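You operate a simulated robot arm through the tools that you are given. There is no shell and no other tool. Be economical: measure what you need, move in short steps, check, and stop when the job is done.

Carry out the task below with a simulated robot arm. There is one attempt and no reset: what you move stays moved.

TASK
Put the red test puck that says "Iron 3.0 mm" from the top of the middle line belt on the thin yellow card. Then fetch the long tall cream test carton and set it in the inside of the green clean tray. Then press the page key three times. Do these in the order given. Set down upright: long tall cream test carton.
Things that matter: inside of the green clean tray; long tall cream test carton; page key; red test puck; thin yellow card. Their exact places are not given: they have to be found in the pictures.

Only the result counts: the job must be done as asked and must still hold three seconds after the hand-in. Knocking over, shifting, dropping, spilling or breaking anything else fails it.

THE ROBOT
A 7-joint arm with a vacuum gripper on a trunk, on a base that drives. Base frame: it is fixed to the floor where the robot stands at the start and does not move with it; the origin is under the middle of the robot, x ahead of it, y to its left, z up; the surface under the hand at the start is at about z = 0.76. Readings come in m, rad, newtons and seconds.
With the tool pointing down near the work surface it reaches from about 0.16 to 0.84 m from the robot's upright axis, wherever it stands. Its first joint turns from -2.897 to 2.897 rad. Places, roughly: inside of the green clean tray [0.3, -4, 0.4]; long tall cream test carton [-2.75, -3.5, 0.75]; page key [3.8, -5.5, 0.8]. Payload 1.88 kg.
Tool frame: the origin (TCP) lies in the middle of the cups' lips, and z points out of the cups. The gripper has 1 cup of 0.032 m across, covering 0.032 by 0.032 m (tool x, y); the bellows give 0.014 m. With the vacuum on, a cup seals on a smooth face that it is pressed against (1 to 4 N); it does not hold porous or soft things. The pull reaches 41 N.
Orientation is that of the tool frame in the base frame, as a unit quaternion [w, x, y, z]. With the cups facing straight down, the tool's x points along the base's -x, its y along +y and its z along -z.

THE INTERFACE
- The arm moves only by the tool play_rows. Its argument "plan" is text: rows parted by semicolons, each of 7 numbers parted by spaces: the vacuum: 1 switches it on, 0 off, then the shift along the tool's x, y, z in m, then the turn, a rotation vector about the tool's x, y, z in rad. In form: suction dx dy dz ax ay az; .... A call has 1 to 12 rows; each row is the pose to reach, as a shift and turn from the pose commanded when the call began, along the tool's axes at that moment. Each row takes 0.2 s and may step no farther than 0.05 m and 0.15 rad from the row before; otherwise, or with a gripper value out of range, the whole call is refused. Where a pose cannot be reached the arm comes as near as it can. A force on the tool above 40 N (or 10 N above the force at the start of the call, whichever is more), or a blocked arm, ends the call early, and 0.2 s more pass. The pull builds up within a second once a cup has sealed. Time passes only in rows, and 0.2 s behind the last, so rows that repeat a pose give it time. It gives the time, the measured TCP pose, the force on the tool (base axes) and the pull of the vacuum at its end, in the units of the frame above (readings bear some noise), with the torque about the TCP (base axes, N m) and any sound that the robot's microphone picked up.
- Cameras (640 x 400 px; columns grow to the right, rows downward): "scene" is now at [0.0052, 0.1275, 1.5434]; the picture's right is [-0.45, -0.90, 0.00], its down [-0.66, 0.33, -0.68] and it looks along [0.61, -0.30, -0.74] (base axes); focal length 259 px, centre (320, 200). "wrist" rides on the gripper at [0.082, 0.014, -0.216] in the tool frame; the picture's right is [-0.17, 0.99, 0.00], its down [-0.91, -0.15, -0.37] and it looks along [-0.37, -0.06, 0.93] (tool axes); focal length 243 px, centre (320, 200).
- snapshot(camera): a new picture of that camera. No time passes.
- lift_body(by): slides the trunk up (or, below 0, down) by that many m; the arm and the scene camera ride with it, the base frame stays. It gives what a move gives, with no picture.
- roll_base(legs): drives the robot by 1 to 6 legs, each [ahead, left, turn to the left] in m, m and rad, along the robot's own axes; the way and the turn of a leg run together, so that a leg with both is an arc; at most 1.5 m and 3.142 rad a leg. The arm and the cameras ride along, it lands a little off, and it stops where it bumps. It gives what a move gives.
- head_to(pan, tilt): turns the head with the scene camera to pan (to the left, within 2.705 rad either way) and tilt (down, from -0.506 to 1.204), counted from straight ahead of the robot. It gives what a move gives.
- pixel_to_xyz(camera, pixels): for up to 12 pixels [column, row] of the newest picture of that camera ("zoom" is the newest enlarged one), the place [x, y, z] in the base frame of the surface seen there, good to about 0.003 m, but the place of the scene camera against the robot may be out by one fixed shift of up to 0.012 m in any direction. No time passes.
- zoom(camera, box): a new picture of the part [left, top, right, bottom] of that camera's present view, enlarged. No time passes.
- sign_off(): hands the job in; it is judged then, once.

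Go step by step. Measure first, check grasps and placings, and put right what went wrong. The budget is 110 turns and 78 pictures, counting those below and the enlarged ones. Unless the task says otherwise, let go and move clear before handing in, and close with one line.

The tools are called after "Call:" as name(argument=value, ...) on one line, values as JSON. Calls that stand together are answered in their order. play_rows: Moves the arm, as the interface text tells. Its arguments: {"type":"object","properties":{"plan":{"type":"string"}},"required":["plan"]} The other tools are called the same way: lift_body (by) slides the trunk up or down; roll_base (legs) drives the base; head_to (pan, tilt) turns the head that bears the scene camera; snapshot (camera) takes a picture; pixel_to_xyz (camera, pixels) gives the place of the surface under pixels of a picture; zoom (camera, box) takes an enlarged picture of a part of a camera's view; sign_off () hands the job in.

At the start:

```text
time_s: 0.0
tool_pos: [0.5523, 0.1215, 1.0518]
orientation: [0.0, -0.001, 1.0, 0.0]
force: [0.0, -0.6, 0.2]
torque: [-0.01, 0.02, 0.01]
pull: 0.1
trunk travel left (down, up): [-0.5, 0.09]
robot x, y, heading: [-0.0003, 0.0003, 0.003]
head pan, tilt: [-0.463, 0.827]
```

scene: 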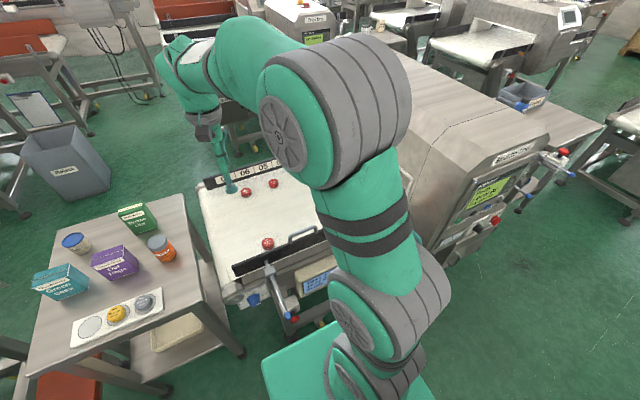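
wrist: 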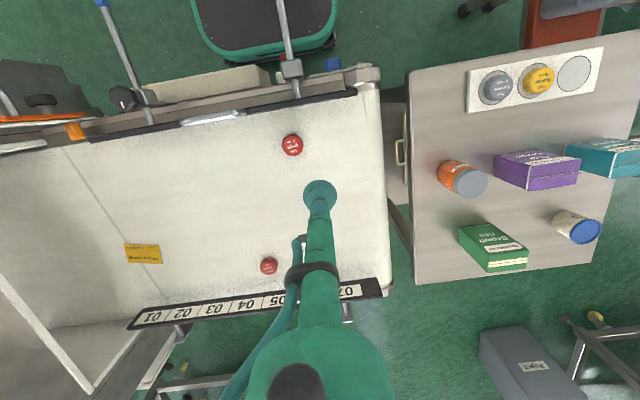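

The wrist picture shows red pucks at (292,145), (268,265) and a yellow card at (143,253); the scene picture shows three pucks. I'll zoom to read the labels.

Call:
zoom(camera="wrist", box=[240, 120, 340, 182])

Call:
zoom(camera="wrist", box=[220, 235, 320, 297])

Call:
zoom(camera="scene", box=[200, 150, 340, 260])

Call:
pixel_to_xyz(camera="wrist", pixels=[[292, 145], [268, 265], [143, 253], [200, 200], [126, 246], [160, 244], [162, 262], [128, 263]])

```text
6.40 times, centred on (290, 151) of wrist
```

zoom: 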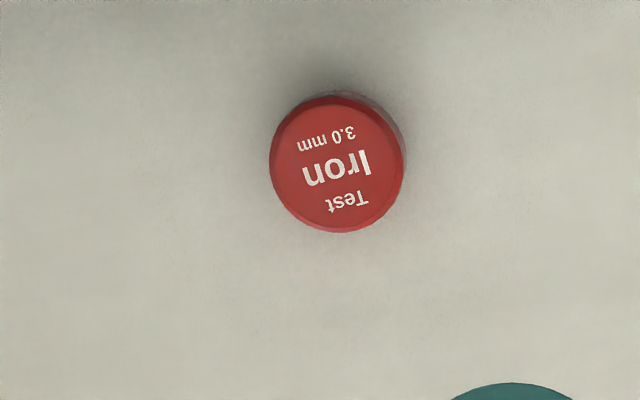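

```text
6.40 times, centred on (270, 266) of wrist
```

zoom: 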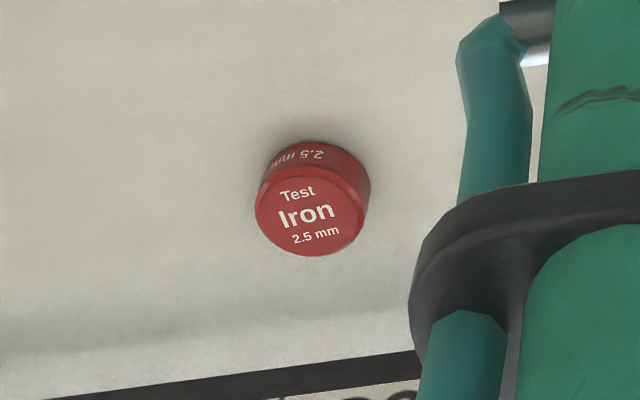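

```text
3.64 times, centred on (270, 205) of scene
```

zoom: 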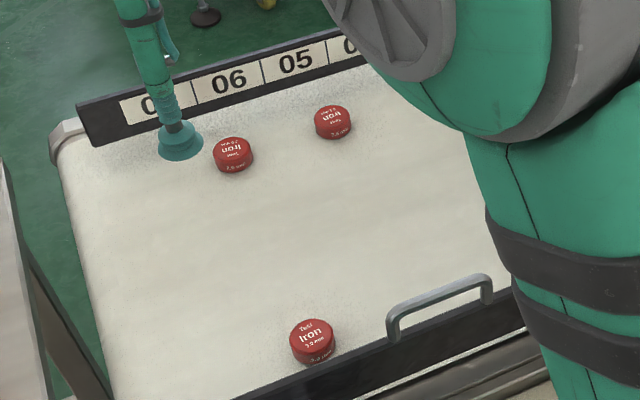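

```text
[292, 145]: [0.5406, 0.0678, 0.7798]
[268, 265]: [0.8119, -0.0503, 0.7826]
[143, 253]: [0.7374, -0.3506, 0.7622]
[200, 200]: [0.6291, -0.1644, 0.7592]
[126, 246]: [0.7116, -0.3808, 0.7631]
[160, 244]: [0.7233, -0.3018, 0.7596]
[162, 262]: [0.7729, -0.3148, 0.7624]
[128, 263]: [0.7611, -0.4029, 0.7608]
```

The puck at wrist (292,145) reads "Iron 3.0 mm", at about (0.541, 0.068, 0.780), and the card centre is about (0.742, -0.350). I'll go down above the puck and look again.

Call:
play_rows(plan="0 0.006 -0.027 0.03 0 0 0; 0 0.0117 -0.0537 0.06 0 0 0; 0 0.0117 -0.0537 0.105 0 0 0; 0 0.0117 -0.0537 0.15 0 0 0; 0 0.0117 -0.0537 0.19 0 0 0; 0 0.0117 -0.0537 0.22 0 0 0; 0 0.0117 -0.0537 0.22 0 0 0")

Call:
snapshot(camera="wrist")

```text
time_s: 1.6
tool_pos: [0.542, 0.0688, 0.8292]
orientation: [0.0, 0.0, 1.0, 0.0]
force: [-0.1, -1.0, 0.3]
torque: [-0.01, 0.0, 0.03]
pull: 0.1
trunk travel left (down, up): [-0.5, 0.09]
robot x, y, heading: [0.0033, -0.0008, -0.006]
head pan, tilt: [-0.463, 0.827]
```

```text
72 pictures are left
```

wrist: 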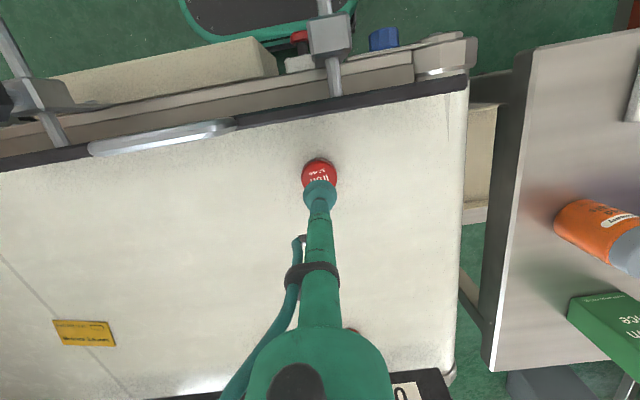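

The cup is right above the puck at (319,172). I'll lower with the vacuum on until it seals, and hold.

Call:
play_rows(plan="1 0.001 -0.001 0.03 0 0 0; 1 0.001 -0.001 0.046 0 0 0; 1 0.001 -0.001 0.052 0 0 0; 1 0.001 -0.001 0.054 0 0 0; 1 0.001 -0.001 0.054 0 0 0; 1 0.001 -0.001 0.054 0 0 0; 1 0.001 -0.001 0.054 0 0 0")

```text
time_s: 3.2
tool_pos: [0.5378, 0.067, 0.7772]
orientation: [0.001, 0.0, 1.0, 0.0]
force: [1.4, 2.9, 17.0]
torque: [0.01, -0.03, 0.0]
pull: 40.6
trunk travel left (down, up): [-0.5, 0.09]
robot x, y, heading: [0.0012, -0.0032, 0.001]
head pan, tilt: [-0.463, 0.827]
```

Pull of 40.6 N shows a good seal. I'll lift and carry part of the way toward the card.

Call:
play_rows(plan="1 0 0 -0.02 0 0 0; 1 0 0 -0.05 0 0 0; 1 0 0 -0.09 0 0 0; 1 -0.02 -0.04 -0.09 0 0 0; 1 -0.04 -0.08 -0.09 0 0 0; 1 -0.06 -0.12 -0.09 0 0 0; 1 -0.08 -0.16 -0.09 0 0 0; 1 -0.1 -0.2 -0.09 0 0 0; 1 -0.12 -0.24 -0.09 0 0 0; 1 -0.14 -0.28 -0.09 0 0 0; 1 -0.15 -0.30 -0.09 0 0 0; 1 -0.15 -0.30 -0.09 0 0 0")

Call:
snapshot(camera="wrist")

Call:
snapshot(camera="scene")

```text
time_s: 5.8
tool_pos: [0.6875, -0.2342, 0.8658]
orientation: [0.0, 0.0, 1.0, 0.0]
force: [0.0, 0.2, -0.2]
torque: [-0.01, -0.01, 0.03]
pull: 40.5
trunk travel left (down, up): [-0.5, 0.09]
robot x, y, heading: [-0.0005, -0.0001, 0.005]
head pan, tilt: [-0.463, 0.827]
```

```text
71 pictures are left
```

wrist: 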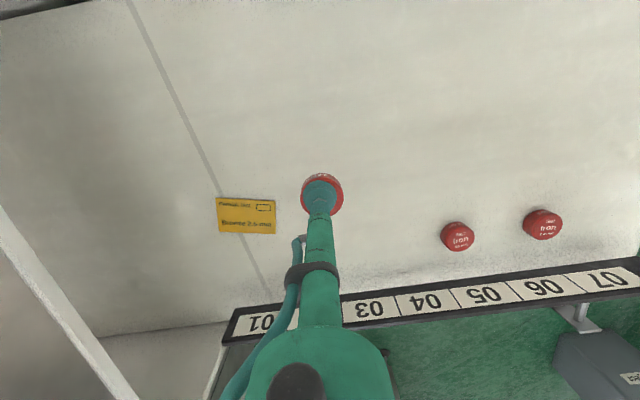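

```text
70 pictures are left
```

scene: 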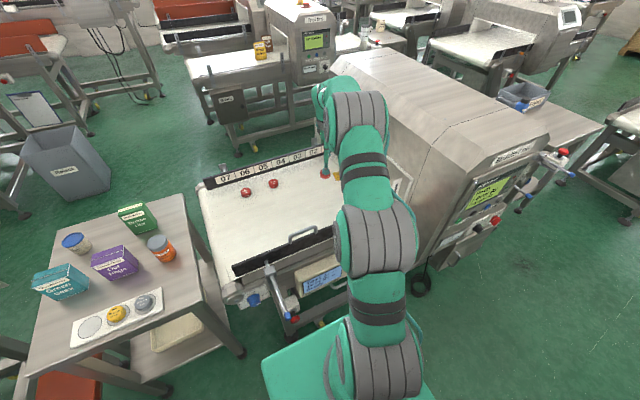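

Call:
pixel_to_xyz(camera="wrist", pixels=[[217, 197], [275, 200], [275, 234], [218, 231], [246, 215], [20, 240], [60, 300], [320, 175]])

```text
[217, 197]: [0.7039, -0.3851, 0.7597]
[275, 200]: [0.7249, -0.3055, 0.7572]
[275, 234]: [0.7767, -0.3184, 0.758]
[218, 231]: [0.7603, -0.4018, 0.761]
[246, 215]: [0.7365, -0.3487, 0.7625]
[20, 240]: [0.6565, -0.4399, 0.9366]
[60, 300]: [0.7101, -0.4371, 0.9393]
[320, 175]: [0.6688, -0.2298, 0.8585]
```

The card's corners put its centre at (0.741, -0.352). The housing lip is at y≈-0.44, so I'll aim slightly to its near side at (0.739, -0.344). I'll move above it first, then check.

Call:
play_rows(plan="1 -0.017 -0.036 0 0 0 0; 1 -0.034 -0.073 0 0 0 0; 1 -0.0515 -0.110 0 0 0 0; 1 -0.0515 -0.110 0.03 0 0 0; 1 -0.0515 -0.110 0.05 0 0 0; 1 -0.0515 -0.110 0.05 0 0 0")

Call:
snapshot(camera="wrist")

```text
time_s: 7.2
tool_pos: [0.7411, -0.3446, 0.8168]
orientation: [0.0, 0.0, 1.0, 0.001]
force: [-0.5, 0.3, -0.8]
torque: [0.01, 0.0, 0.0]
pull: 40.4
trunk travel left (down, up): [-0.5, 0.09]
robot x, y, heading: [-0.0018, 0.0001, 0.0]
head pan, tilt: [-0.463, 0.827]
```

```text
69 pictures are left
```

wrist: 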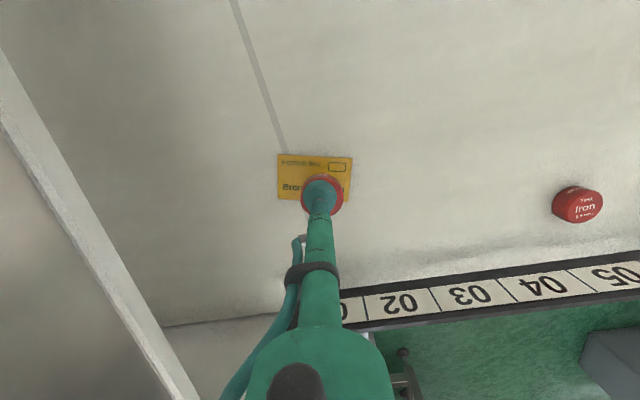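

The puck hangs above the card at (321,195). I'll lower it, release, wait, and rise.

Call:
play_rows(plan="1 0 0 0.02 0 0 0; 1 0 0 0.034 0 0 0; 1 0 0 0.039 0 0 0; 1 0 0 0.039 0 0 0; 0 0 0 0.039 0 0 0; 0 0 0 0.039 0 0 0; 0 0 0 0.039 0 0 0; 0 0 0 0.039 0 0 0; 0 0 0 0.039 0 0 0")

```text
time_s: 9.2
tool_pos: [0.7419, -0.3429, 0.7775]
orientation: [0.0, 0.0, 1.0, 0.0]
force: [0.2, 0.4, 2.3]
torque: [-0.01, -0.06, -0.03]
pull: 0.0
trunk travel left (down, up): [-0.5, 0.09]
robot x, y, heading: [-0.0018, 0.0025, -0.0]
head pan, tilt: [-0.463, 0.827]
```

The pull is gone, so I'll rise straight up, back away from the housing, and look.

Call:
play_rows(plan="0 0 0 -0.02 0 0 0; 0 0 0 -0.06 0 0 0; 0 0 0 -0.1 0 0 0; 0 0.02 0.04 -0.12 0 0 0; 0 0.04 0.08 -0.14 0 0 0; 0 0.06 0.12 -0.16 0 0 0; 0 0.08 0.16 -0.18 0 0 0; 0 0.1 0.2 -0.2 0 0 0; 0 0.12 0.24 -0.22 0 0 0; 0 0.14 0.28 -0.24 0 0 0; 0 0.16 0.31 -0.25 0 0 0")

Call:
zoom(camera="wrist", box=[80, 120, 320, 270])

```text
time_s: 11.6
tool_pos: [0.5796, -0.0316, 1.027]
orientation: [0.001, 0.0, 1.0, -0.001]
force: [1.3, 0.1, 0.1]
torque: [-0.02, 0.01, 0.02]
pull: 0.2
trunk travel left (down, up): [-0.5, 0.09]
robot x, y, heading: [-0.0038, 0.0003, 0.002]
head pan, tilt: [-0.463, 0.827]
```

```text
2.67 times, centred on (200, 195) of wrist
```

zoom: 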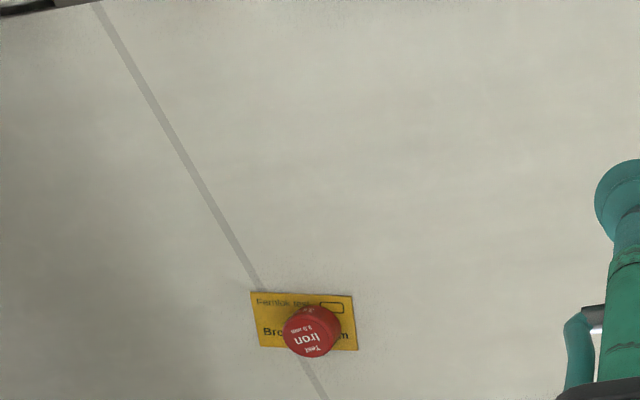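

The puck looks to be near the card's far edge in the zoom at (310,335), so I'll measure it.

Call:
pixel_to_xyz(camera="zoom", pixels=[[310, 337], [251, 293], [352, 297], [357, 350], [260, 347], [300, 309]])

```text
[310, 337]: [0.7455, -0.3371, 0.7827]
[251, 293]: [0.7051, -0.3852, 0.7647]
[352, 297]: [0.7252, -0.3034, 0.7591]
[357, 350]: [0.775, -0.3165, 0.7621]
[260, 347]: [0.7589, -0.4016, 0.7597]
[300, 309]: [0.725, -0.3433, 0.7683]
```

The puck sits on the card: puck (0.745, -0.337), card centre (0.741, -0.352). Now I'll look around the floor to plan the drive.

Call:
head_to(pan=-1.9, tilt=0.45)

Call:
snapshot(camera="scene")

Call:
head_to(pan=-2.7, tilt=0.45)

Call:
snapshot(camera="scene")

```text
time_s: 13.2
tool_pos: [0.5797, -0.0323, 1.0261]
orientation: [0.0, -0.001, 1.0, 0.001]
force: [-0.2, 0.1, 0.1]
torque: [0.02, -0.01, -0.03]
pull: 0.1
trunk travel left (down, up): [-0.5, 0.09]
robot x, y, heading: [0.0022, -0.0022, 0.003]
head pan, tilt: [-1.901, 0.45]
```

```text
67 pictures are left
```

scene: 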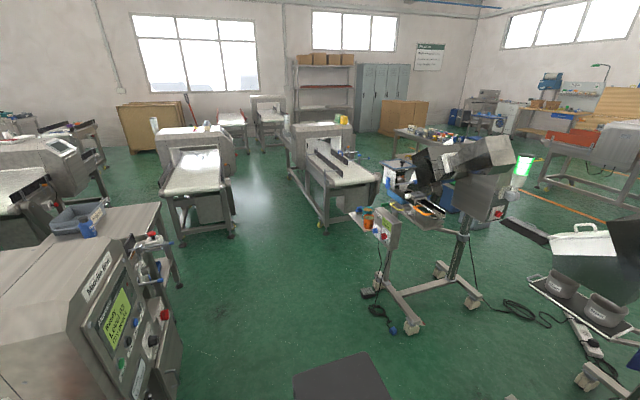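

```text
time_s: 14.3
tool_pos: [0.5805, -0.0333, 1.0259]
orientation: [0.001, -0.001, 1.0, 0.0]
force: [0.1, 0.3, -0.8]
torque: [0.0, 0.01, 0.02]
pull: 0.1
trunk travel left (down, up): [-0.5, 0.09]
robot x, y, heading: [-0.0011, 0.0019, -0.002]
head pan, tilt: [-2.7, 0.45]
```

```text
66 pictures are left
```

scene: 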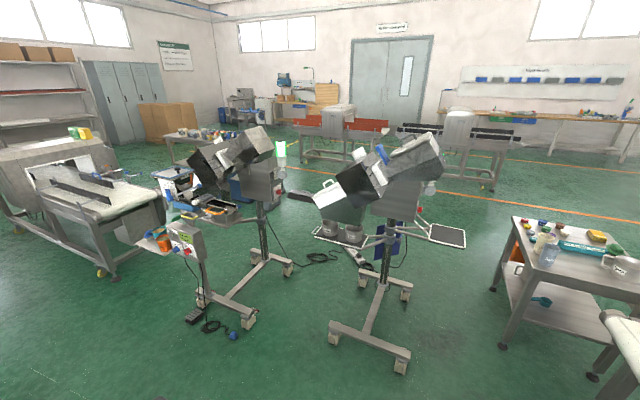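

The carton's rough direction falls on the table at (200,137) of this picture. I'll locate that table and the obstacles between.

Call:
pixel_to_xyz(camera="scene", pixels=[[205, 130], [195, 300], [247, 320], [286, 270], [100, 275], [403, 362], [333, 330], [170, 210], [230, 335], [325, 258], [140, 170], [405, 295]])

Call:
zoom(camera="scene", box=[140, 100, 300, 200])

Call:
head_to(pan=-1.9, tilt=0.7)

Call:
snapshot(camera="scene")

```text
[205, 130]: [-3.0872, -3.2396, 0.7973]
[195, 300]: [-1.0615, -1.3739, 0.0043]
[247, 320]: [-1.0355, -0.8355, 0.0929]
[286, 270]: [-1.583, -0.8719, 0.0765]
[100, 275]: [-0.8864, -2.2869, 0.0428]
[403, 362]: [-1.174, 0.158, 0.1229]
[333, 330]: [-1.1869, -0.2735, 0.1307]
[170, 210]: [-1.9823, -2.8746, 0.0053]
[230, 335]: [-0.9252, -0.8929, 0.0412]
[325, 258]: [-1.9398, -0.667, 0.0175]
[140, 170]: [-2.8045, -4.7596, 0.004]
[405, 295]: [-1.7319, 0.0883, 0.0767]
```

```text
4.00 times, centred on (220, 150) of scene
```

zoom: 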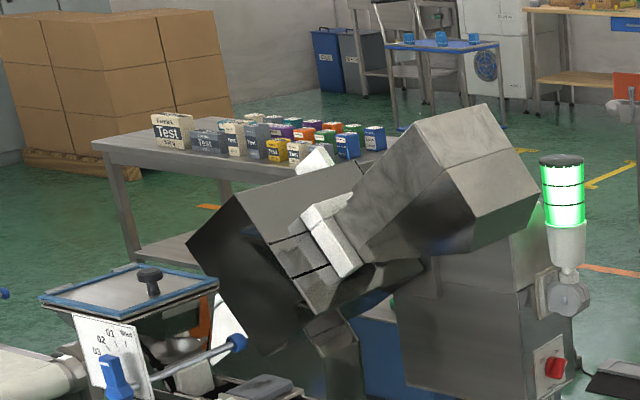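

```text
time_s: 15.4
tool_pos: [0.5798, -0.0324, 1.0273]
orientation: [0.0, 0.0, 1.0, 0.0]
force: [-0.1, -0.4, 0.3]
torque: [0.0, 0.02, -0.03]
pull: 0.1
trunk travel left (down, up): [-0.5, 0.09]
robot x, y, heading: [-0.0015, 0.003, 0.0]
head pan, tilt: [-1.901, 0.7]
```

```text
64 pictures are left
```

scene: 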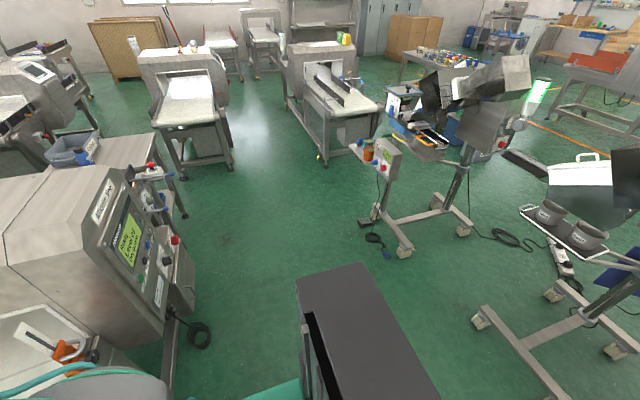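

I'll measure obstacle edges along the corridor.

Call:
pixel_to_xyz(camera="scene", pixels=[[318, 158], [326, 165], [184, 186], [233, 168], [289, 110], [404, 250], [362, 222], [190, 240], [205, 335], [250, 180], [262, 80], [185, 215]])

Call:
pixel_to_xyz(camera="scene", pixels=[[170, 350], [165, 170], [350, 270], [300, 280], [345, 140], [385, 145], [355, 150], [464, 232], [478, 320], [375, 240], [155, 97], [212, 110]])

```text
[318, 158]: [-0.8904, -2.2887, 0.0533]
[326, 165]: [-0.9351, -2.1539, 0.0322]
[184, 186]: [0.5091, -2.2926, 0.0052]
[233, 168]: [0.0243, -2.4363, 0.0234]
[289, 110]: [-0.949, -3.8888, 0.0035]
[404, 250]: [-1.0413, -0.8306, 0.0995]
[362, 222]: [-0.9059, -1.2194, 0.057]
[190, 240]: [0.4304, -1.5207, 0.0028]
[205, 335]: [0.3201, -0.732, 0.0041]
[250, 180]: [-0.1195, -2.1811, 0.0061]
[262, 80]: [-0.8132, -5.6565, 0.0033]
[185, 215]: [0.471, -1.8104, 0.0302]
```

```text
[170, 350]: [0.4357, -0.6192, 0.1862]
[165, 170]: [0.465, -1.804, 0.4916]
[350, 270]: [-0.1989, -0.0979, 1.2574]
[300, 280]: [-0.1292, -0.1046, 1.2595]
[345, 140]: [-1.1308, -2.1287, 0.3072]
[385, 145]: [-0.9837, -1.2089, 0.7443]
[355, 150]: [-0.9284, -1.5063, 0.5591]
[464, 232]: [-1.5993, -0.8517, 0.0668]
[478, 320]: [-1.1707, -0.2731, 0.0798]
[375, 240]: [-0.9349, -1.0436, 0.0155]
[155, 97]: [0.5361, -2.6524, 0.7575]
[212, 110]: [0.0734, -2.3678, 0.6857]
```

The corridor between the two conveyors runs from x≈-0.89 to 0.02 (both starting at y≈-2.3) and leads toward both tray and table. I'll fold the arm, then look down to size my own base.

Call:
play_rows(plan="0 0.04 0.005 -0.02 0 0 0; 0 0.08 0.01 -0.04 0 0 0; 0 0.12 0.015 -0.06 0 0 0; 0 0.16 0.02 -0.08 0 0 0; 0 0.2 0.025 -0.1 0 0 0; 0 0.23 0.03 -0.12 0 0 0; 0 0.25 0.03 -0.13 0 0 0")

Call:
head_to(pan=-0.6, tilt=1.15)

Call:
snapshot(camera="scene")

Call:
snapshot(camera="wrist")

```text
time_s: 17.0
tool_pos: [0.3307, -0.0024, 1.1587]
orientation: [0.0, 0.0, 1.0, 0.0]
force: [0.7, 0.5, 0.2]
torque: [-0.01, -0.01, 0.01]
pull: 0.1
trunk travel left (down, up): [-0.5, 0.09]
robot x, y, heading: [-0.0009, 0.005, -0.004]
head pan, tilt: [-1.901, 0.7]
```

```text
time_s: 18.5
tool_pos: [0.3312, -0.0031, 1.1581]
orientation: [0.0, 0.0, 1.0, 0.0]
force: [-0.5, 1.3, 0.1]
torque: [0.03, -0.05, -0.01]
pull: 0.0
trunk travel left (down, up): [-0.5, 0.09]
robot x, y, heading: [0.0011, -0.0014, 0.002]
head pan, tilt: [-0.6, 1.15]
```

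```text
63 pictures are left
```

scene: 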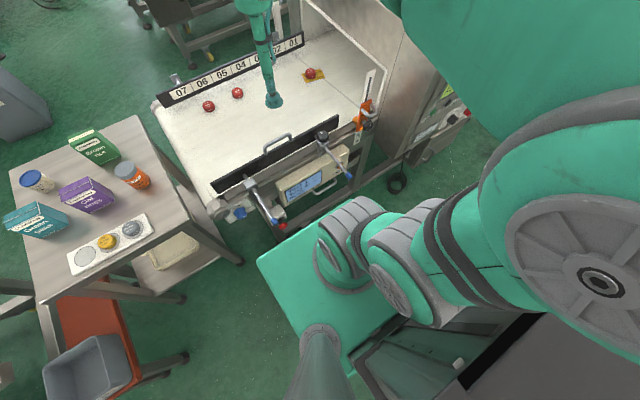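

```text
62 pictures are left
```

wrist: 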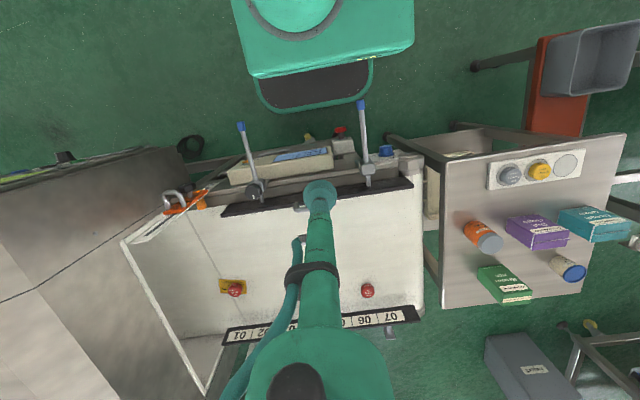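

I'll measure the base's front corners in the wrist picture and the elbow's extents.

Call:
pixel_to_xyz(camera="wrist", pixels=[[257, 72], [411, 47], [268, 100], [368, 85], [242, 125], [362, 105]])

Call:
pixel_to_xyz(camera="scene", pixels=[[262, 262], [320, 225], [600, 280], [550, 60], [500, 230], [420, 30], [272, 100], [630, 60], [350, 370], [620, 150]])

```text
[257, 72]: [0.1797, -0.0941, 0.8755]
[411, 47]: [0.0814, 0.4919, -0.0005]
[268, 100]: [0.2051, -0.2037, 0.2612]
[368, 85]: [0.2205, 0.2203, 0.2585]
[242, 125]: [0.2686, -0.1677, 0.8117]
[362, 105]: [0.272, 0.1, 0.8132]
```

```text
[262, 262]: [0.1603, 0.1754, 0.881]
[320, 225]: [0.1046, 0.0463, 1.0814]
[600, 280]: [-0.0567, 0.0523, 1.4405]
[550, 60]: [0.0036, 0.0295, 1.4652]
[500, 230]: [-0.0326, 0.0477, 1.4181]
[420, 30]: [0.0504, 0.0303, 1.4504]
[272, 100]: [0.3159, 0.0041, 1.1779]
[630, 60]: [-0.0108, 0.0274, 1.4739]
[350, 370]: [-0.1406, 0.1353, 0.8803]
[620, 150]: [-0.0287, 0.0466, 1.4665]
```

The base is only about 0.45 m wide (y ±0.21, front at x≈0.25) and the arm is tucked above it. I'll back out, turn right, and drive to just before the corridor.

Call:
roll_base(legs=[[-0.42, 0, 0], [0, 0, -1.571], [1.4, 0, 0]])

Call:
head_to(pan=0, tilt=0.5)

Call:
snapshot(camera="scene")

```text
time_s: 31.8
tool_pos: [-0.4359, -1.7912, 1.1564]
orientation: [0.0, 0.704, 0.71, 0.0]
force: [-0.6, 0.1, -0.5]
torque: [0.0, -0.04, -0.05]
pull: 0.1
trunk travel left (down, up): [-0.5, 0.09]
robot x, y, heading: [-0.4328, -1.4569, -1.565]
head pan, tilt: [-0.6, 1.15]
```

```text
time_s: 32.9
tool_pos: [-0.4343, -1.7917, 1.1582]
orientation: [0.0, 0.704, 0.71, 0.0]
force: [-1.0, 0.1, 0.9]
torque: [0.01, 0.0, 0.02]
pull: 0.0
trunk travel left (down, up): [-0.5, 0.09]
robot x, y, heading: [-0.4352, -1.459, -1.563]
head pan, tilt: [0.0, 0.499]
```

```text
61 pictures are left
```

scene: 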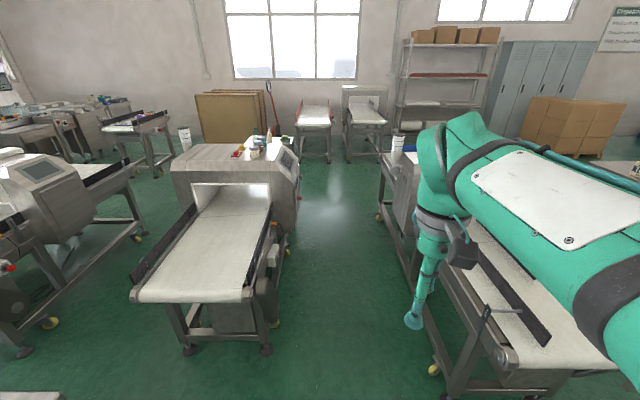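

I'll measure the corridor's edges and beyond.

Call:
pixel_to_xyz(camera="scene", pixels=[[266, 348], [437, 370], [275, 320], [297, 180], [294, 230], [380, 218], [408, 260], [298, 160], [348, 160], [330, 200], [330, 160], [384, 160]])

```text
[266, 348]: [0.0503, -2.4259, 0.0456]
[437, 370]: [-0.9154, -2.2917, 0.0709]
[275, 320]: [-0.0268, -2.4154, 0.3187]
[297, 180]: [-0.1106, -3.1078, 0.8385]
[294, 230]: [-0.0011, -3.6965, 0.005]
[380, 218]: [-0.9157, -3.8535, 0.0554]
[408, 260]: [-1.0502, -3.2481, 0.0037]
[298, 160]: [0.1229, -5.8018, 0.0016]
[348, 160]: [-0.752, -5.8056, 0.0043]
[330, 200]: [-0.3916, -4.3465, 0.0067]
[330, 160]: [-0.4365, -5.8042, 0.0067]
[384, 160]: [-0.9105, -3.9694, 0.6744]
```

The corridor is free from x≈-0.9 to -0.1. I'll drive through to y≈-4.3, shifting slightly right, then look toward tray and table.

Call:
roll_base(legs=[[0.5, -0.05, 0], [1.5, 0, 0], [0.85, 0, 0]])

Call:
head_to(pan=1.5, tilt=0.7)

Call:
snapshot(camera="scene")

Call:
head_to(pan=-1.4, tilt=0.5)

Call:
snapshot(camera="scene")

```text
time_s: 46.8
tool_pos: [-0.255, -4.6073, 1.1572]
orientation: [0.0, 0.666, 0.746, 0.0]
force: [0.0, -0.2, 0.8]
torque: [-0.01, -0.02, -0.01]
pull: 0.0
trunk travel left (down, up): [-0.5, 0.09]
robot x, y, heading: [-0.2878, -4.2798, -1.456]
head pan, tilt: [0.0, 0.499]
```

```text
time_s: 48.4
tool_pos: [-0.255, -4.608, 1.1567]
orientation: [0.0, 0.666, 0.746, 0.001]
force: [0.7, 0.2, 0.4]
torque: [-0.03, -0.01, 0.01]
pull: 0.0
trunk travel left (down, up): [-0.5, 0.09]
robot x, y, heading: [-0.2887, -4.2787, -1.462]
head pan, tilt: [1.499, 0.7]
```

```text
60 pictures are left
```

scene: 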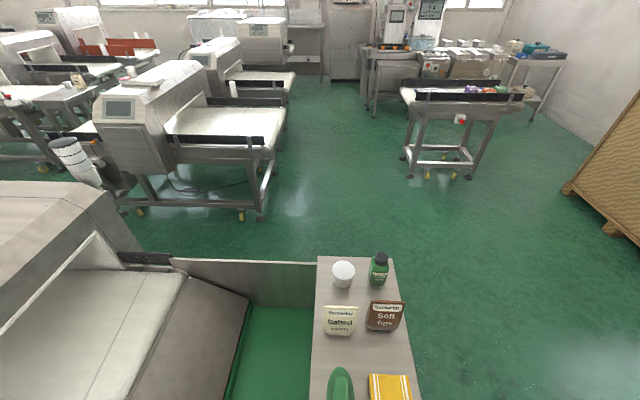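

```text
time_s: 51.0
tool_pos: [-0.2563, -4.608, 1.1572]
orientation: [0.0, 0.666, 0.746, 0.0]
force: [0.3, 1.2, 0.0]
torque: [0.01, -0.01, 0.03]
pull: 0.0
trunk travel left (down, up): [-0.5, 0.09]
robot x, y, heading: [-0.29, -4.2766, -1.461]
head pan, tilt: [-1.4, 0.499]
```

```text
59 pictures are left
```

scene: 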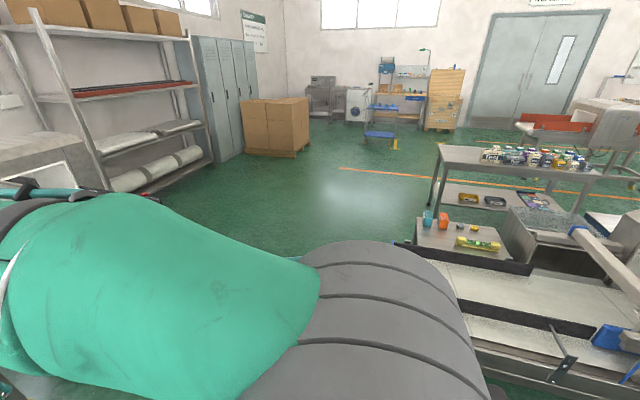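

The green tray shows at (275,350) of the first picture, between the conveyor end and a side shelf. The carton's table is at (520,165) in the second; I'll measure and zoom there.

Call:
pixel_to_xyz(camera="scene", pixels=[[440, 148], [437, 162], [585, 168], [430, 230], [395, 243], [300, 153], [340, 215], [410, 225], [530, 240], [500, 160], [465, 240], [205, 160]])

Call:
zoom(camera="scene", box=[400, 130, 640, 280])

```text
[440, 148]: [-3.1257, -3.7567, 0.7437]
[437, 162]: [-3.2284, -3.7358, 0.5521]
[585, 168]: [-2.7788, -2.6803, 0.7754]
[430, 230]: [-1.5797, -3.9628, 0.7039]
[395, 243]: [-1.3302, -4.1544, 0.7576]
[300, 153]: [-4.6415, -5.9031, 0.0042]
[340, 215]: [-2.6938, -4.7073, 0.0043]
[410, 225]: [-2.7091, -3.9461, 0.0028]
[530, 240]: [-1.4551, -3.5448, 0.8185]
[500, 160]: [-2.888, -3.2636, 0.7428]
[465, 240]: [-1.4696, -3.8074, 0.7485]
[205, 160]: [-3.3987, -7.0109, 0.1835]
```

```text
2.67 times, centred on (520, 205) of scene
```

zoom: 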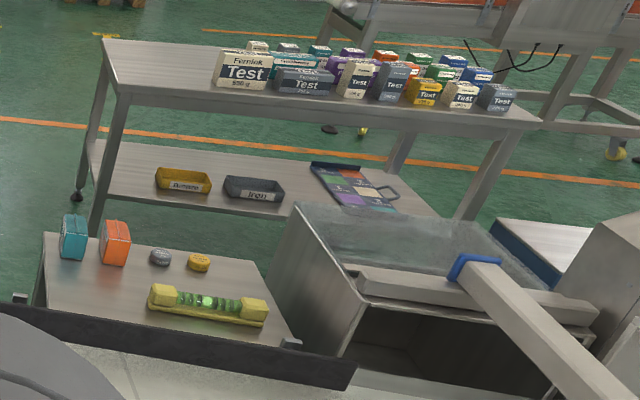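

The test cartons stand on the table with front edge x≈-2.78. I'll go ahead to y≈-4.75, turn to face -x, drive west past the conveyor, and look.

Call:
roll_base(legs=[[0.48, -0.1, 0], [0, 0, -1.68], [1.45, 0, 0]])

Call:
head_to(pan=-0.8, tilt=0.6)

Call:
snapshot(camera="scene")

```text
time_s: 64.5
tool_pos: [-2.086, -4.8283, 1.1573]
orientation: [-0.001, 1.0, 0.016, -0.001]
force: [0.8, 0.7, -0.1]
torque: [-0.01, 0.01, 0.0]
pull: 0.0
trunk travel left (down, up): [-0.5, 0.09]
robot x, y, heading: [-1.7538, -4.8216, -3.113]
head pan, tilt: [-1.4, 0.499]
```

```text
time_s: 65.5
tool_pos: [-2.0874, -4.8291, 1.1582]
orientation: [-0.001, 1.0, 0.015, 0.0]
force: [-0.2, -0.2, -0.6]
torque: [0.01, 0.02, -0.03]
pull: 0.0
trunk travel left (down, up): [-0.5, 0.09]
robot x, y, heading: [-1.7576, -4.8212, -3.116]
head pan, tilt: [-0.799, 0.6]
```

```text
57 pictures are left
```

scene: 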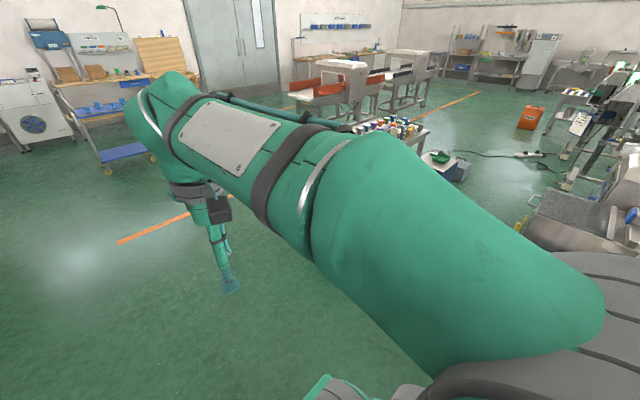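

The arm blocks this view, so I'll pan farther right to see between conveyor and table.

Call:
head_to(pan=-1.45, tilt=0.6)

Call:
snapshot(camera="scene")

Call:
snapshot(camera="wrist")

```text
time_s: 66.5
tool_pos: [-2.0866, -4.8279, 1.1575]
orientation: [0.0, 1.0, 0.016, 0.001]
force: [-0.3, 0.1, 0.6]
torque: [0.01, 0.04, 0.06]
pull: 0.1
trunk travel left (down, up): [-0.5, 0.09]
robot x, y, heading: [-1.7547, -4.8166, -3.103]
head pan, tilt: [-1.45, 0.6]
```

```text
56 pictures are left
```

scene: 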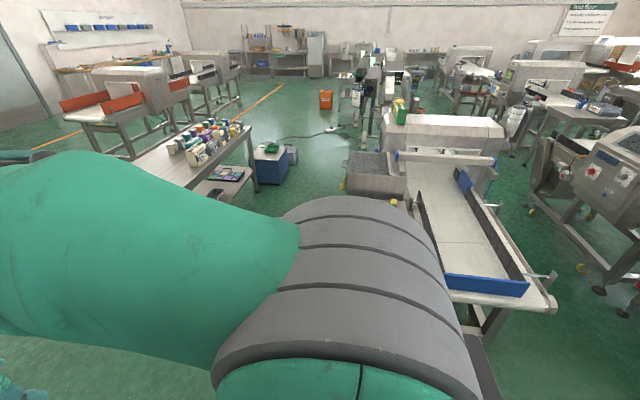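

```text
55 pictures are left
```

wrist: 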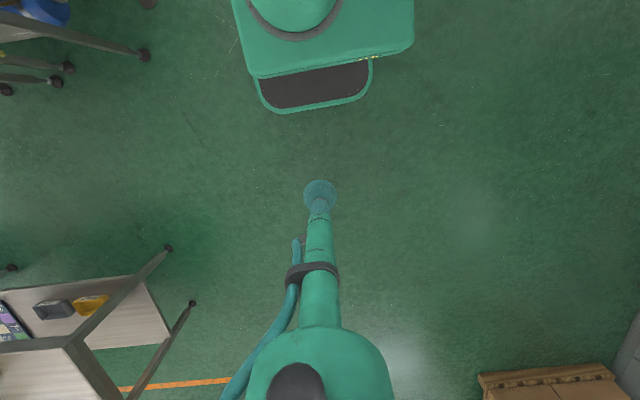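

Call:
pixel_to_xyz(camera="wrist", pixels=[[168, 248], [192, 302], [10, 268], [143, 55], [57, 82], [68, 67], [75, 345], [8, 90]])

Call:
pixel_to_xyz(camera="scene", pixels=[[135, 157], [197, 188], [240, 152], [252, 185], [345, 185], [405, 190], [280, 180], [350, 155], [270, 150], [330, 130], [200, 150], [405, 110]])

Call:
zoom(camera="scene", box=[120, 90, 300, 202])

```text
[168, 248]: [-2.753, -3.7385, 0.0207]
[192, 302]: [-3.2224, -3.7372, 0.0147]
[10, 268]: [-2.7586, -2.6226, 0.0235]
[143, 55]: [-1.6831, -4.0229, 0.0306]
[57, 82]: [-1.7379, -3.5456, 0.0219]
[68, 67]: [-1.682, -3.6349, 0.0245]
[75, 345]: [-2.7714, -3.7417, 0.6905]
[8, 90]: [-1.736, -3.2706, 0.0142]
```

```text
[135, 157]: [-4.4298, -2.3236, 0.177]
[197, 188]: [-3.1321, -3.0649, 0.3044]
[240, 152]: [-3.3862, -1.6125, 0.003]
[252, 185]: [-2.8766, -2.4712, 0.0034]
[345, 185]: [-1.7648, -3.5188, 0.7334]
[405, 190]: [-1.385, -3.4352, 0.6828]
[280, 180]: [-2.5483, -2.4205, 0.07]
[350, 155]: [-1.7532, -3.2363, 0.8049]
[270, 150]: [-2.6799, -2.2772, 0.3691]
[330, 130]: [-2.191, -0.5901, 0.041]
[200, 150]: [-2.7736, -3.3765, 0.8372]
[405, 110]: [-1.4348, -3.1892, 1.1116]
```

```text
3.56 times, centred on (210, 146) of scene
```

zoom: 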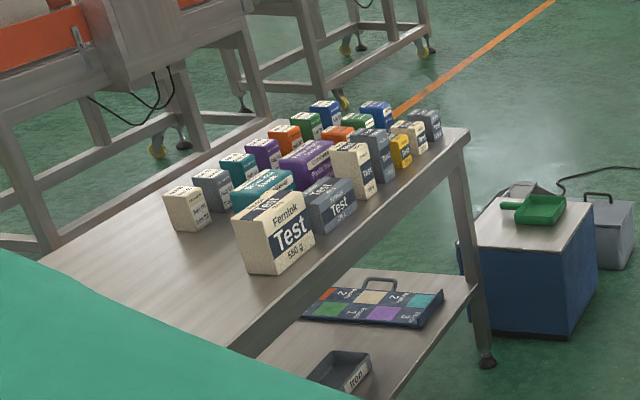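

The long tall cream carton (zoom (272,235), "Test 550 g") is at the table's near corner, around (-2.8, -3.4). The aisle runs from x=-2.75 to -1.76. I'll drive to x≈-2.25 and strafe right partway.

Call:
roll_base(legs=[[0.48, 0, -0.03], [0, -0.9, 0]])

Call:
snapshot(camera="wrist")

```text
time_s: 73.7
tool_pos: [-2.5713, -3.9293, 1.1566]
orientation: [0.0, 1.0, 0.003, 0.0]
force: [0.1, 0.8, 0.6]
torque: [0.02, -0.01, 0.0]
pull: 0.0
trunk travel left (down, up): [-0.5, 0.09]
robot x, y, heading: [-2.2383, -3.9324, -3.137]
head pan, tilt: [-1.45, 0.6]
```

```text
53 pictures are left
```

wrist: 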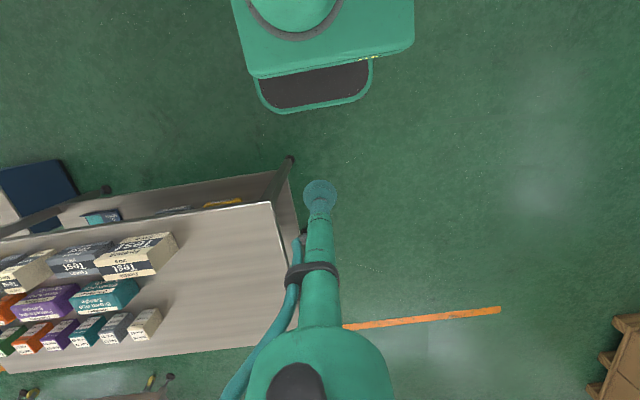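

The carton is at (140,253). I'll zoom and measure its top.

Call:
zoom(camera="wrist", box=[0, 200, 200, 325])

Call:
pixel_to_xyz(camera="wrist", pixels=[[130, 240], [165, 235], [140, 260], [100, 250], [150, 250], [272, 203], [290, 158], [70, 205]])

```text
3.20 times, centred on (100, 262) of wrist
```

zoom: 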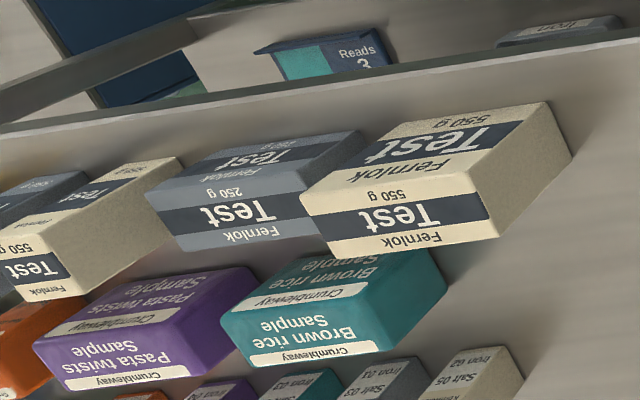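

```text
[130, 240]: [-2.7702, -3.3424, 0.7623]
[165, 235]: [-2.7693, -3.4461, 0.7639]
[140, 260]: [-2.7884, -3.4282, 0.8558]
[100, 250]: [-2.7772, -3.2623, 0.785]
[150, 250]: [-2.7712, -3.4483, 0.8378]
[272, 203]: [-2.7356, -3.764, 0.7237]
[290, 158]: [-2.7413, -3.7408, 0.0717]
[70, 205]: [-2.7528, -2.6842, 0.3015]
```

The carton's front face is at x≈-2.77 and its y is about -3.40. I'll strafe 0.5 m more to the right.

Call:
roll_base(legs=[[0, -0.5, 0]])

Call:
snapshot(camera="wrist")

```text
time_s: 76.7
tool_pos: [-2.5773, -3.4242, 1.1581]
orientation: [-0.001, 1.0, 0.009, 0.0]
force: [-0.6, 0.8, -0.3]
torque: [0.01, -0.03, -0.01]
pull: 0.0
trunk travel left (down, up): [-0.5, 0.09]
robot x, y, heading: [-2.2471, -3.422, -3.127]
head pan, tilt: [-1.45, 0.6]
```

```text
51 pictures are left
```

wrist: 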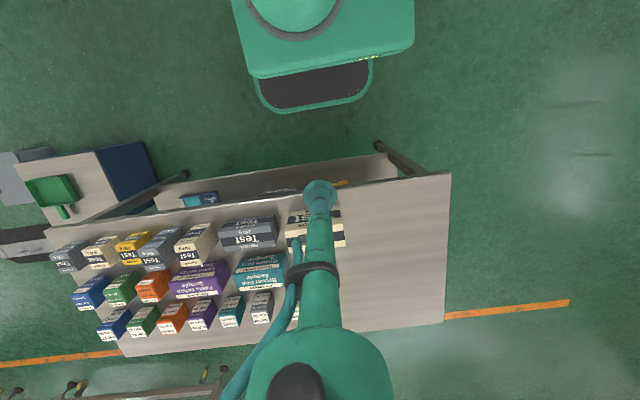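

Call:
zoom(camera="wrist", box=[150, 180, 390, 330])

Call:
pixel_to_xyz(camera="wrist", pixels=[[338, 222], [292, 235], [343, 235], [345, 246], [290, 250], [341, 229], [287, 218], [200, 240], [250, 240], [260, 265], [340, 214]])

```text
2.67 times, centred on (270, 255) of wrist
```

zoom: 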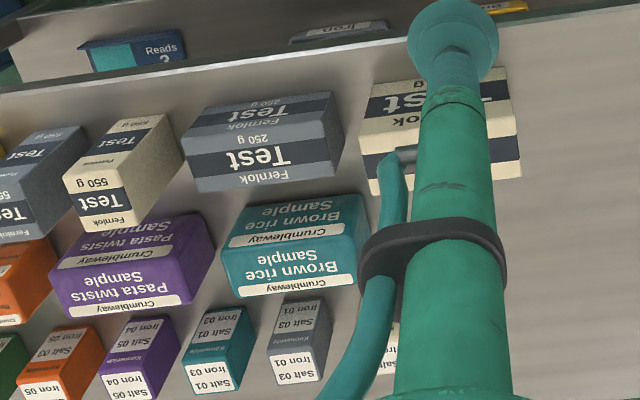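

```text
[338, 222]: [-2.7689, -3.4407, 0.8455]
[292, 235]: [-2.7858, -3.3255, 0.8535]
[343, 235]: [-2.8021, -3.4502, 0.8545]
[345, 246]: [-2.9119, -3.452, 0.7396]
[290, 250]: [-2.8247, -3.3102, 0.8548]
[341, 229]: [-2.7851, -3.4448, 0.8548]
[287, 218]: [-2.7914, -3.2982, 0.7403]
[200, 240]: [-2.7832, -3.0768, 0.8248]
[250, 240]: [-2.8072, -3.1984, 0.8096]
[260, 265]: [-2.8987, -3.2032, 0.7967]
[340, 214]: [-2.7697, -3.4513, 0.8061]
```

The carton top spans x -2.773…-2.832 and y -3.452…-3.31 at z 0.855, so its centre is near (-2.802, -3.382). I'll move the cup above it and down to about 2.5 cm clear.

Call:
play_rows(plan="0 -0.045 -0.01 0.01 0 0 0; 0 -0.09 -0.02 0.02 0 0 0; 0 -0.135 -0.03 0.03 0 0 0; 0 -0.18 -0.04 0.04 0 0 0; 0 -0.2243 -0.0445 0.06 0 0 0; 0 -0.2243 -0.0445 0.105 0 0 0; 0 -0.2243 -0.0445 0.15 0 0 0; 0 -0.2243 -0.0445 0.195 0 0 0; 0 -0.2243 -0.0445 0.24 0 0 0; 0 -0.2243 -0.0445 0.275 0 0 0; 0 -0.2243 -0.0445 0.275 0 0 0")

Call:
snapshot(camera="wrist")

```text
time_s: 79.1
tool_pos: [-2.8022, -3.3845, 0.8827]
orientation: [0.0, 1.0, 0.009, 0.0]
force: [-0.3, 1.0, -0.5]
torque: [0.0, 0.0, 0.01]
pull: 0.1
trunk travel left (down, up): [-0.5, 0.09]
robot x, y, heading: [-2.2475, -3.42, -3.122]
head pan, tilt: [-1.45, 0.6]
```

```text
49 pictures are left
```

wrist: 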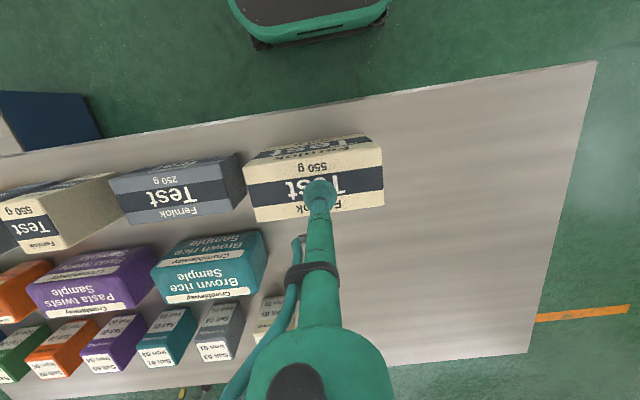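

Call:
pixel_to_xyz(camera="wrist", pixels=[[247, 165], [381, 150], [381, 204], [256, 219], [260, 190], [375, 180]])

```text
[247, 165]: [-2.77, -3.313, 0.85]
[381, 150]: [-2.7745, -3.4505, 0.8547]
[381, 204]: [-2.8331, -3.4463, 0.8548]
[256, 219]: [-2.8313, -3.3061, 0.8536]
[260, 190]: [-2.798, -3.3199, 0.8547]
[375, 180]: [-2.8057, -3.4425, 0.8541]
```

Its centre is (-2.8025, -3.379), so the cup is within 5 mm. I'll press down with the vacuum on.

Call:
play_rows(plan="1 0 -0.005 0.015 0 0 0; 1 0 -0.005 0.026 0 0 0; 1 0 -0.005 0.031 0 0 0; 1 0 -0.005 0.032 0 0 0; 1 0 -0.005 0.032 0 0 0; 1 0 -0.005 0.032 0 0 0; 1 0 -0.005 0.032 0 0 0; 1 0 -0.005 0.032 0 0 0")

```text
time_s: 80.9
tool_pos: [-2.7994, -3.3791, 0.852]
orientation: [-0.001, 1.0, 0.009, -0.001]
force: [2.5, -1.4, 16.4]
torque: [-0.04, 0.04, -0.26]
pull: 41.0
trunk travel left (down, up): [-0.5, 0.09]
robot x, y, heading: [-2.25, -3.4158, -3.126]
head pan, tilt: [-1.45, 0.6]
```

Sealed at 41 N. I'll lift straight up, then bring it back over the base.

Call:
play_rows(plan="1 0 0 -0.02 0 0 0; 1 0 0 -0.05 0 0 0; 1 0 0 -0.09 0 0 0; 1 0 0 -0.13 0 0 0; 1 0 0 -0.17 0 0 0; 1 0 0 -0.21 0 0 0; 1 0 0 -0.25 0 0 0; 1 0.03 0 -0.27 0 0 0; 1 0.07 0 -0.28 0 0 0; 1 0.11 0 -0.28 0 0 0; 1 0.15 0 -0.28 0 0 0; 1 0.18 0 -0.28 0 0 0")

Call:
snapshot(camera="wrist")

```text
time_s: 83.5
tool_pos: [-2.6218, -3.376, 1.1325]
orientation: [0.0, 1.0, 0.009, 0.0]
force: [1.3, 0.4, -5.7]
torque: [-0.03, -0.05, -0.02]
pull: 40.4
trunk travel left (down, up): [-0.5, 0.09]
robot x, y, heading: [-2.2499, -3.4181, -3.124]
head pan, tilt: [-1.45, 0.6]
```

```text
48 pictures are left
```

wrist: 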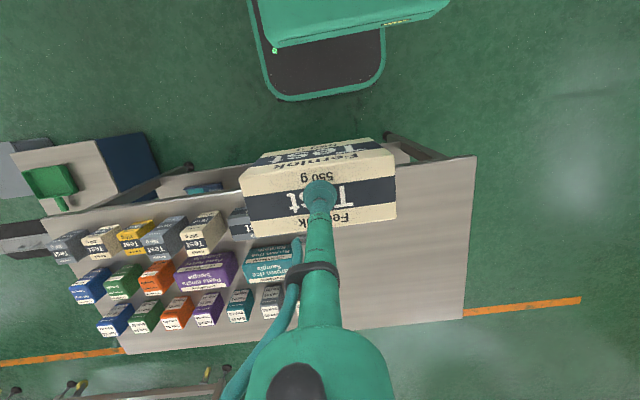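

The carton hangs well from the cup. I'll strafe left out of the aisle and back up east.

Call:
roll_base(legs=[[0, 1.4, -0.015], [-1.4, 0, 0]])

Call:
head_to(pan=2.6, tilt=0.6)

Call:
snapshot(camera="scene")

```text
time_s: 96.9
tool_pos: [-1.2014, -4.7049, 1.1317]
orientation: [0.0, 1.0, 0.02, 0.0]
force: [0.2, -0.5, -4.7]
torque: [-0.02, 0.0, -0.01]
pull: 40.4
trunk travel left (down, up): [-0.5, 0.09]
robot x, y, heading: [-0.8258, -4.7409, -3.107]
head pan, tilt: [-1.45, 0.6]
```

```text
time_s: 100.2
tool_pos: [-1.2004, -4.7052, 1.1311]
orientation: [0.0, 1.0, 0.02, 0.001]
force: [0.2, 0.1, -4.4]
torque: [0.01, -0.02, 0.03]
pull: 40.6
trunk travel left (down, up): [-0.5, 0.09]
robot x, y, heading: [-0.8218, -4.7412, -3.1]
head pan, tilt: [2.601, 0.6]
```

```text
47 pictures are left
```

scene: 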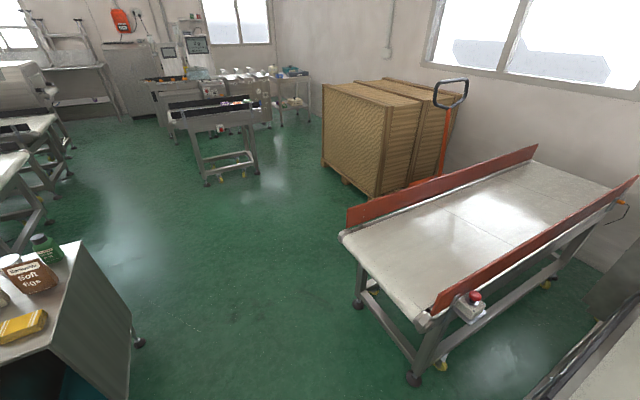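

Call:
pixel_to_xyz(camera="scene", pixels=[[138, 343], [80, 243], [50, 345], [412, 378], [358, 303], [30, 290], [340, 235], [130, 380], [90, 390]])

Call:
roll_base(legs=[[-0.15, 0, 0], [0, 0, -3.13]])

Call:
head_to(pan=0.5, tilt=0.7)

Call:
snapshot(camera="scene")

```text
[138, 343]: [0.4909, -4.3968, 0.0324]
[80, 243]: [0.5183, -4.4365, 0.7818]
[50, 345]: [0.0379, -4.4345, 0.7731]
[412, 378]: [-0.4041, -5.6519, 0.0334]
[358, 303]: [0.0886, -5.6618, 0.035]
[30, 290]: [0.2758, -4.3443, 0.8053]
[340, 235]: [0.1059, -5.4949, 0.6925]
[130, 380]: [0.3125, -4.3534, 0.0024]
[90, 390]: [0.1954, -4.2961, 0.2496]
```

```text
time_s: 109.0
tool_pos: [-0.3008, -4.7847, 1.1317]
orientation: [0.0, 0.0, 1.0, 0.0]
force: [0.1, -0.3, -6.2]
torque: [-0.01, 0.03, 0.0]
pull: 41.0
trunk travel left (down, up): [-0.5, 0.09]
robot x, y, heading: [-0.6744, -4.7354, -0.003]
head pan, tilt: [2.601, 0.6]
```

```text
time_s: 111.0
tool_pos: [-0.3001, -4.7855, 1.1316]
orientation: [0.001, 0.0, 1.0, 0.0]
force: [-0.6, -0.4, -5.9]
torque: [0.0, 0.05, -0.01]
pull: 40.8
trunk travel left (down, up): [-0.5, 0.09]
robot x, y, heading: [-0.6751, -4.7338, -0.001]
head pan, tilt: [0.499, 0.7]
```

```text
46 pictures are left
```

scene: 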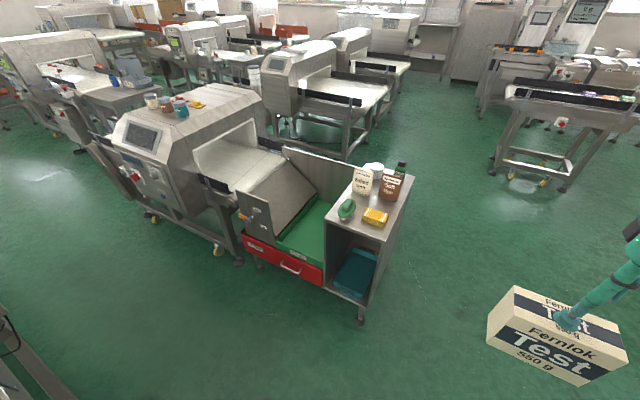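

The green tray sits in a bay at (305,235), between the ramp and a shelf with items. I'll zoom and measure.

Call:
zoom(camera="scene", box=[220, 140, 420, 320])

Call:
pixel_to_xyz(camera="scene", pixels=[[278, 243], [323, 259], [314, 200], [331, 204], [300, 235], [325, 210], [245, 240], [325, 285], [330, 225], [289, 150], [286, 200], [262, 225]])

```text
2.22 times, centred on (320, 230) of scene
```

zoom: 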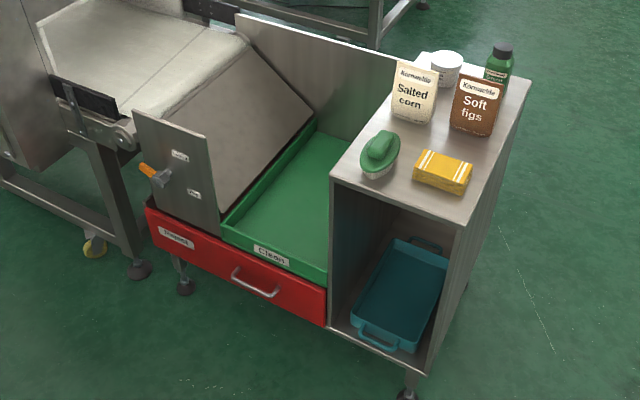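

```text
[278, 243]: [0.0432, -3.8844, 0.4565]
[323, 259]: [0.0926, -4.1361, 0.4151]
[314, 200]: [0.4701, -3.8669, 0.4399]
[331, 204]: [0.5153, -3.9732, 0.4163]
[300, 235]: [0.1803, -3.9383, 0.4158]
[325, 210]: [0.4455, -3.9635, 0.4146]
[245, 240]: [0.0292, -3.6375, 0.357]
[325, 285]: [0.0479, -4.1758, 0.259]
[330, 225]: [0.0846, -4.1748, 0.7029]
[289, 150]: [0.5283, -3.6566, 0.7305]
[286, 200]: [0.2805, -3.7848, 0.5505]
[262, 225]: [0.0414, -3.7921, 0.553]
```

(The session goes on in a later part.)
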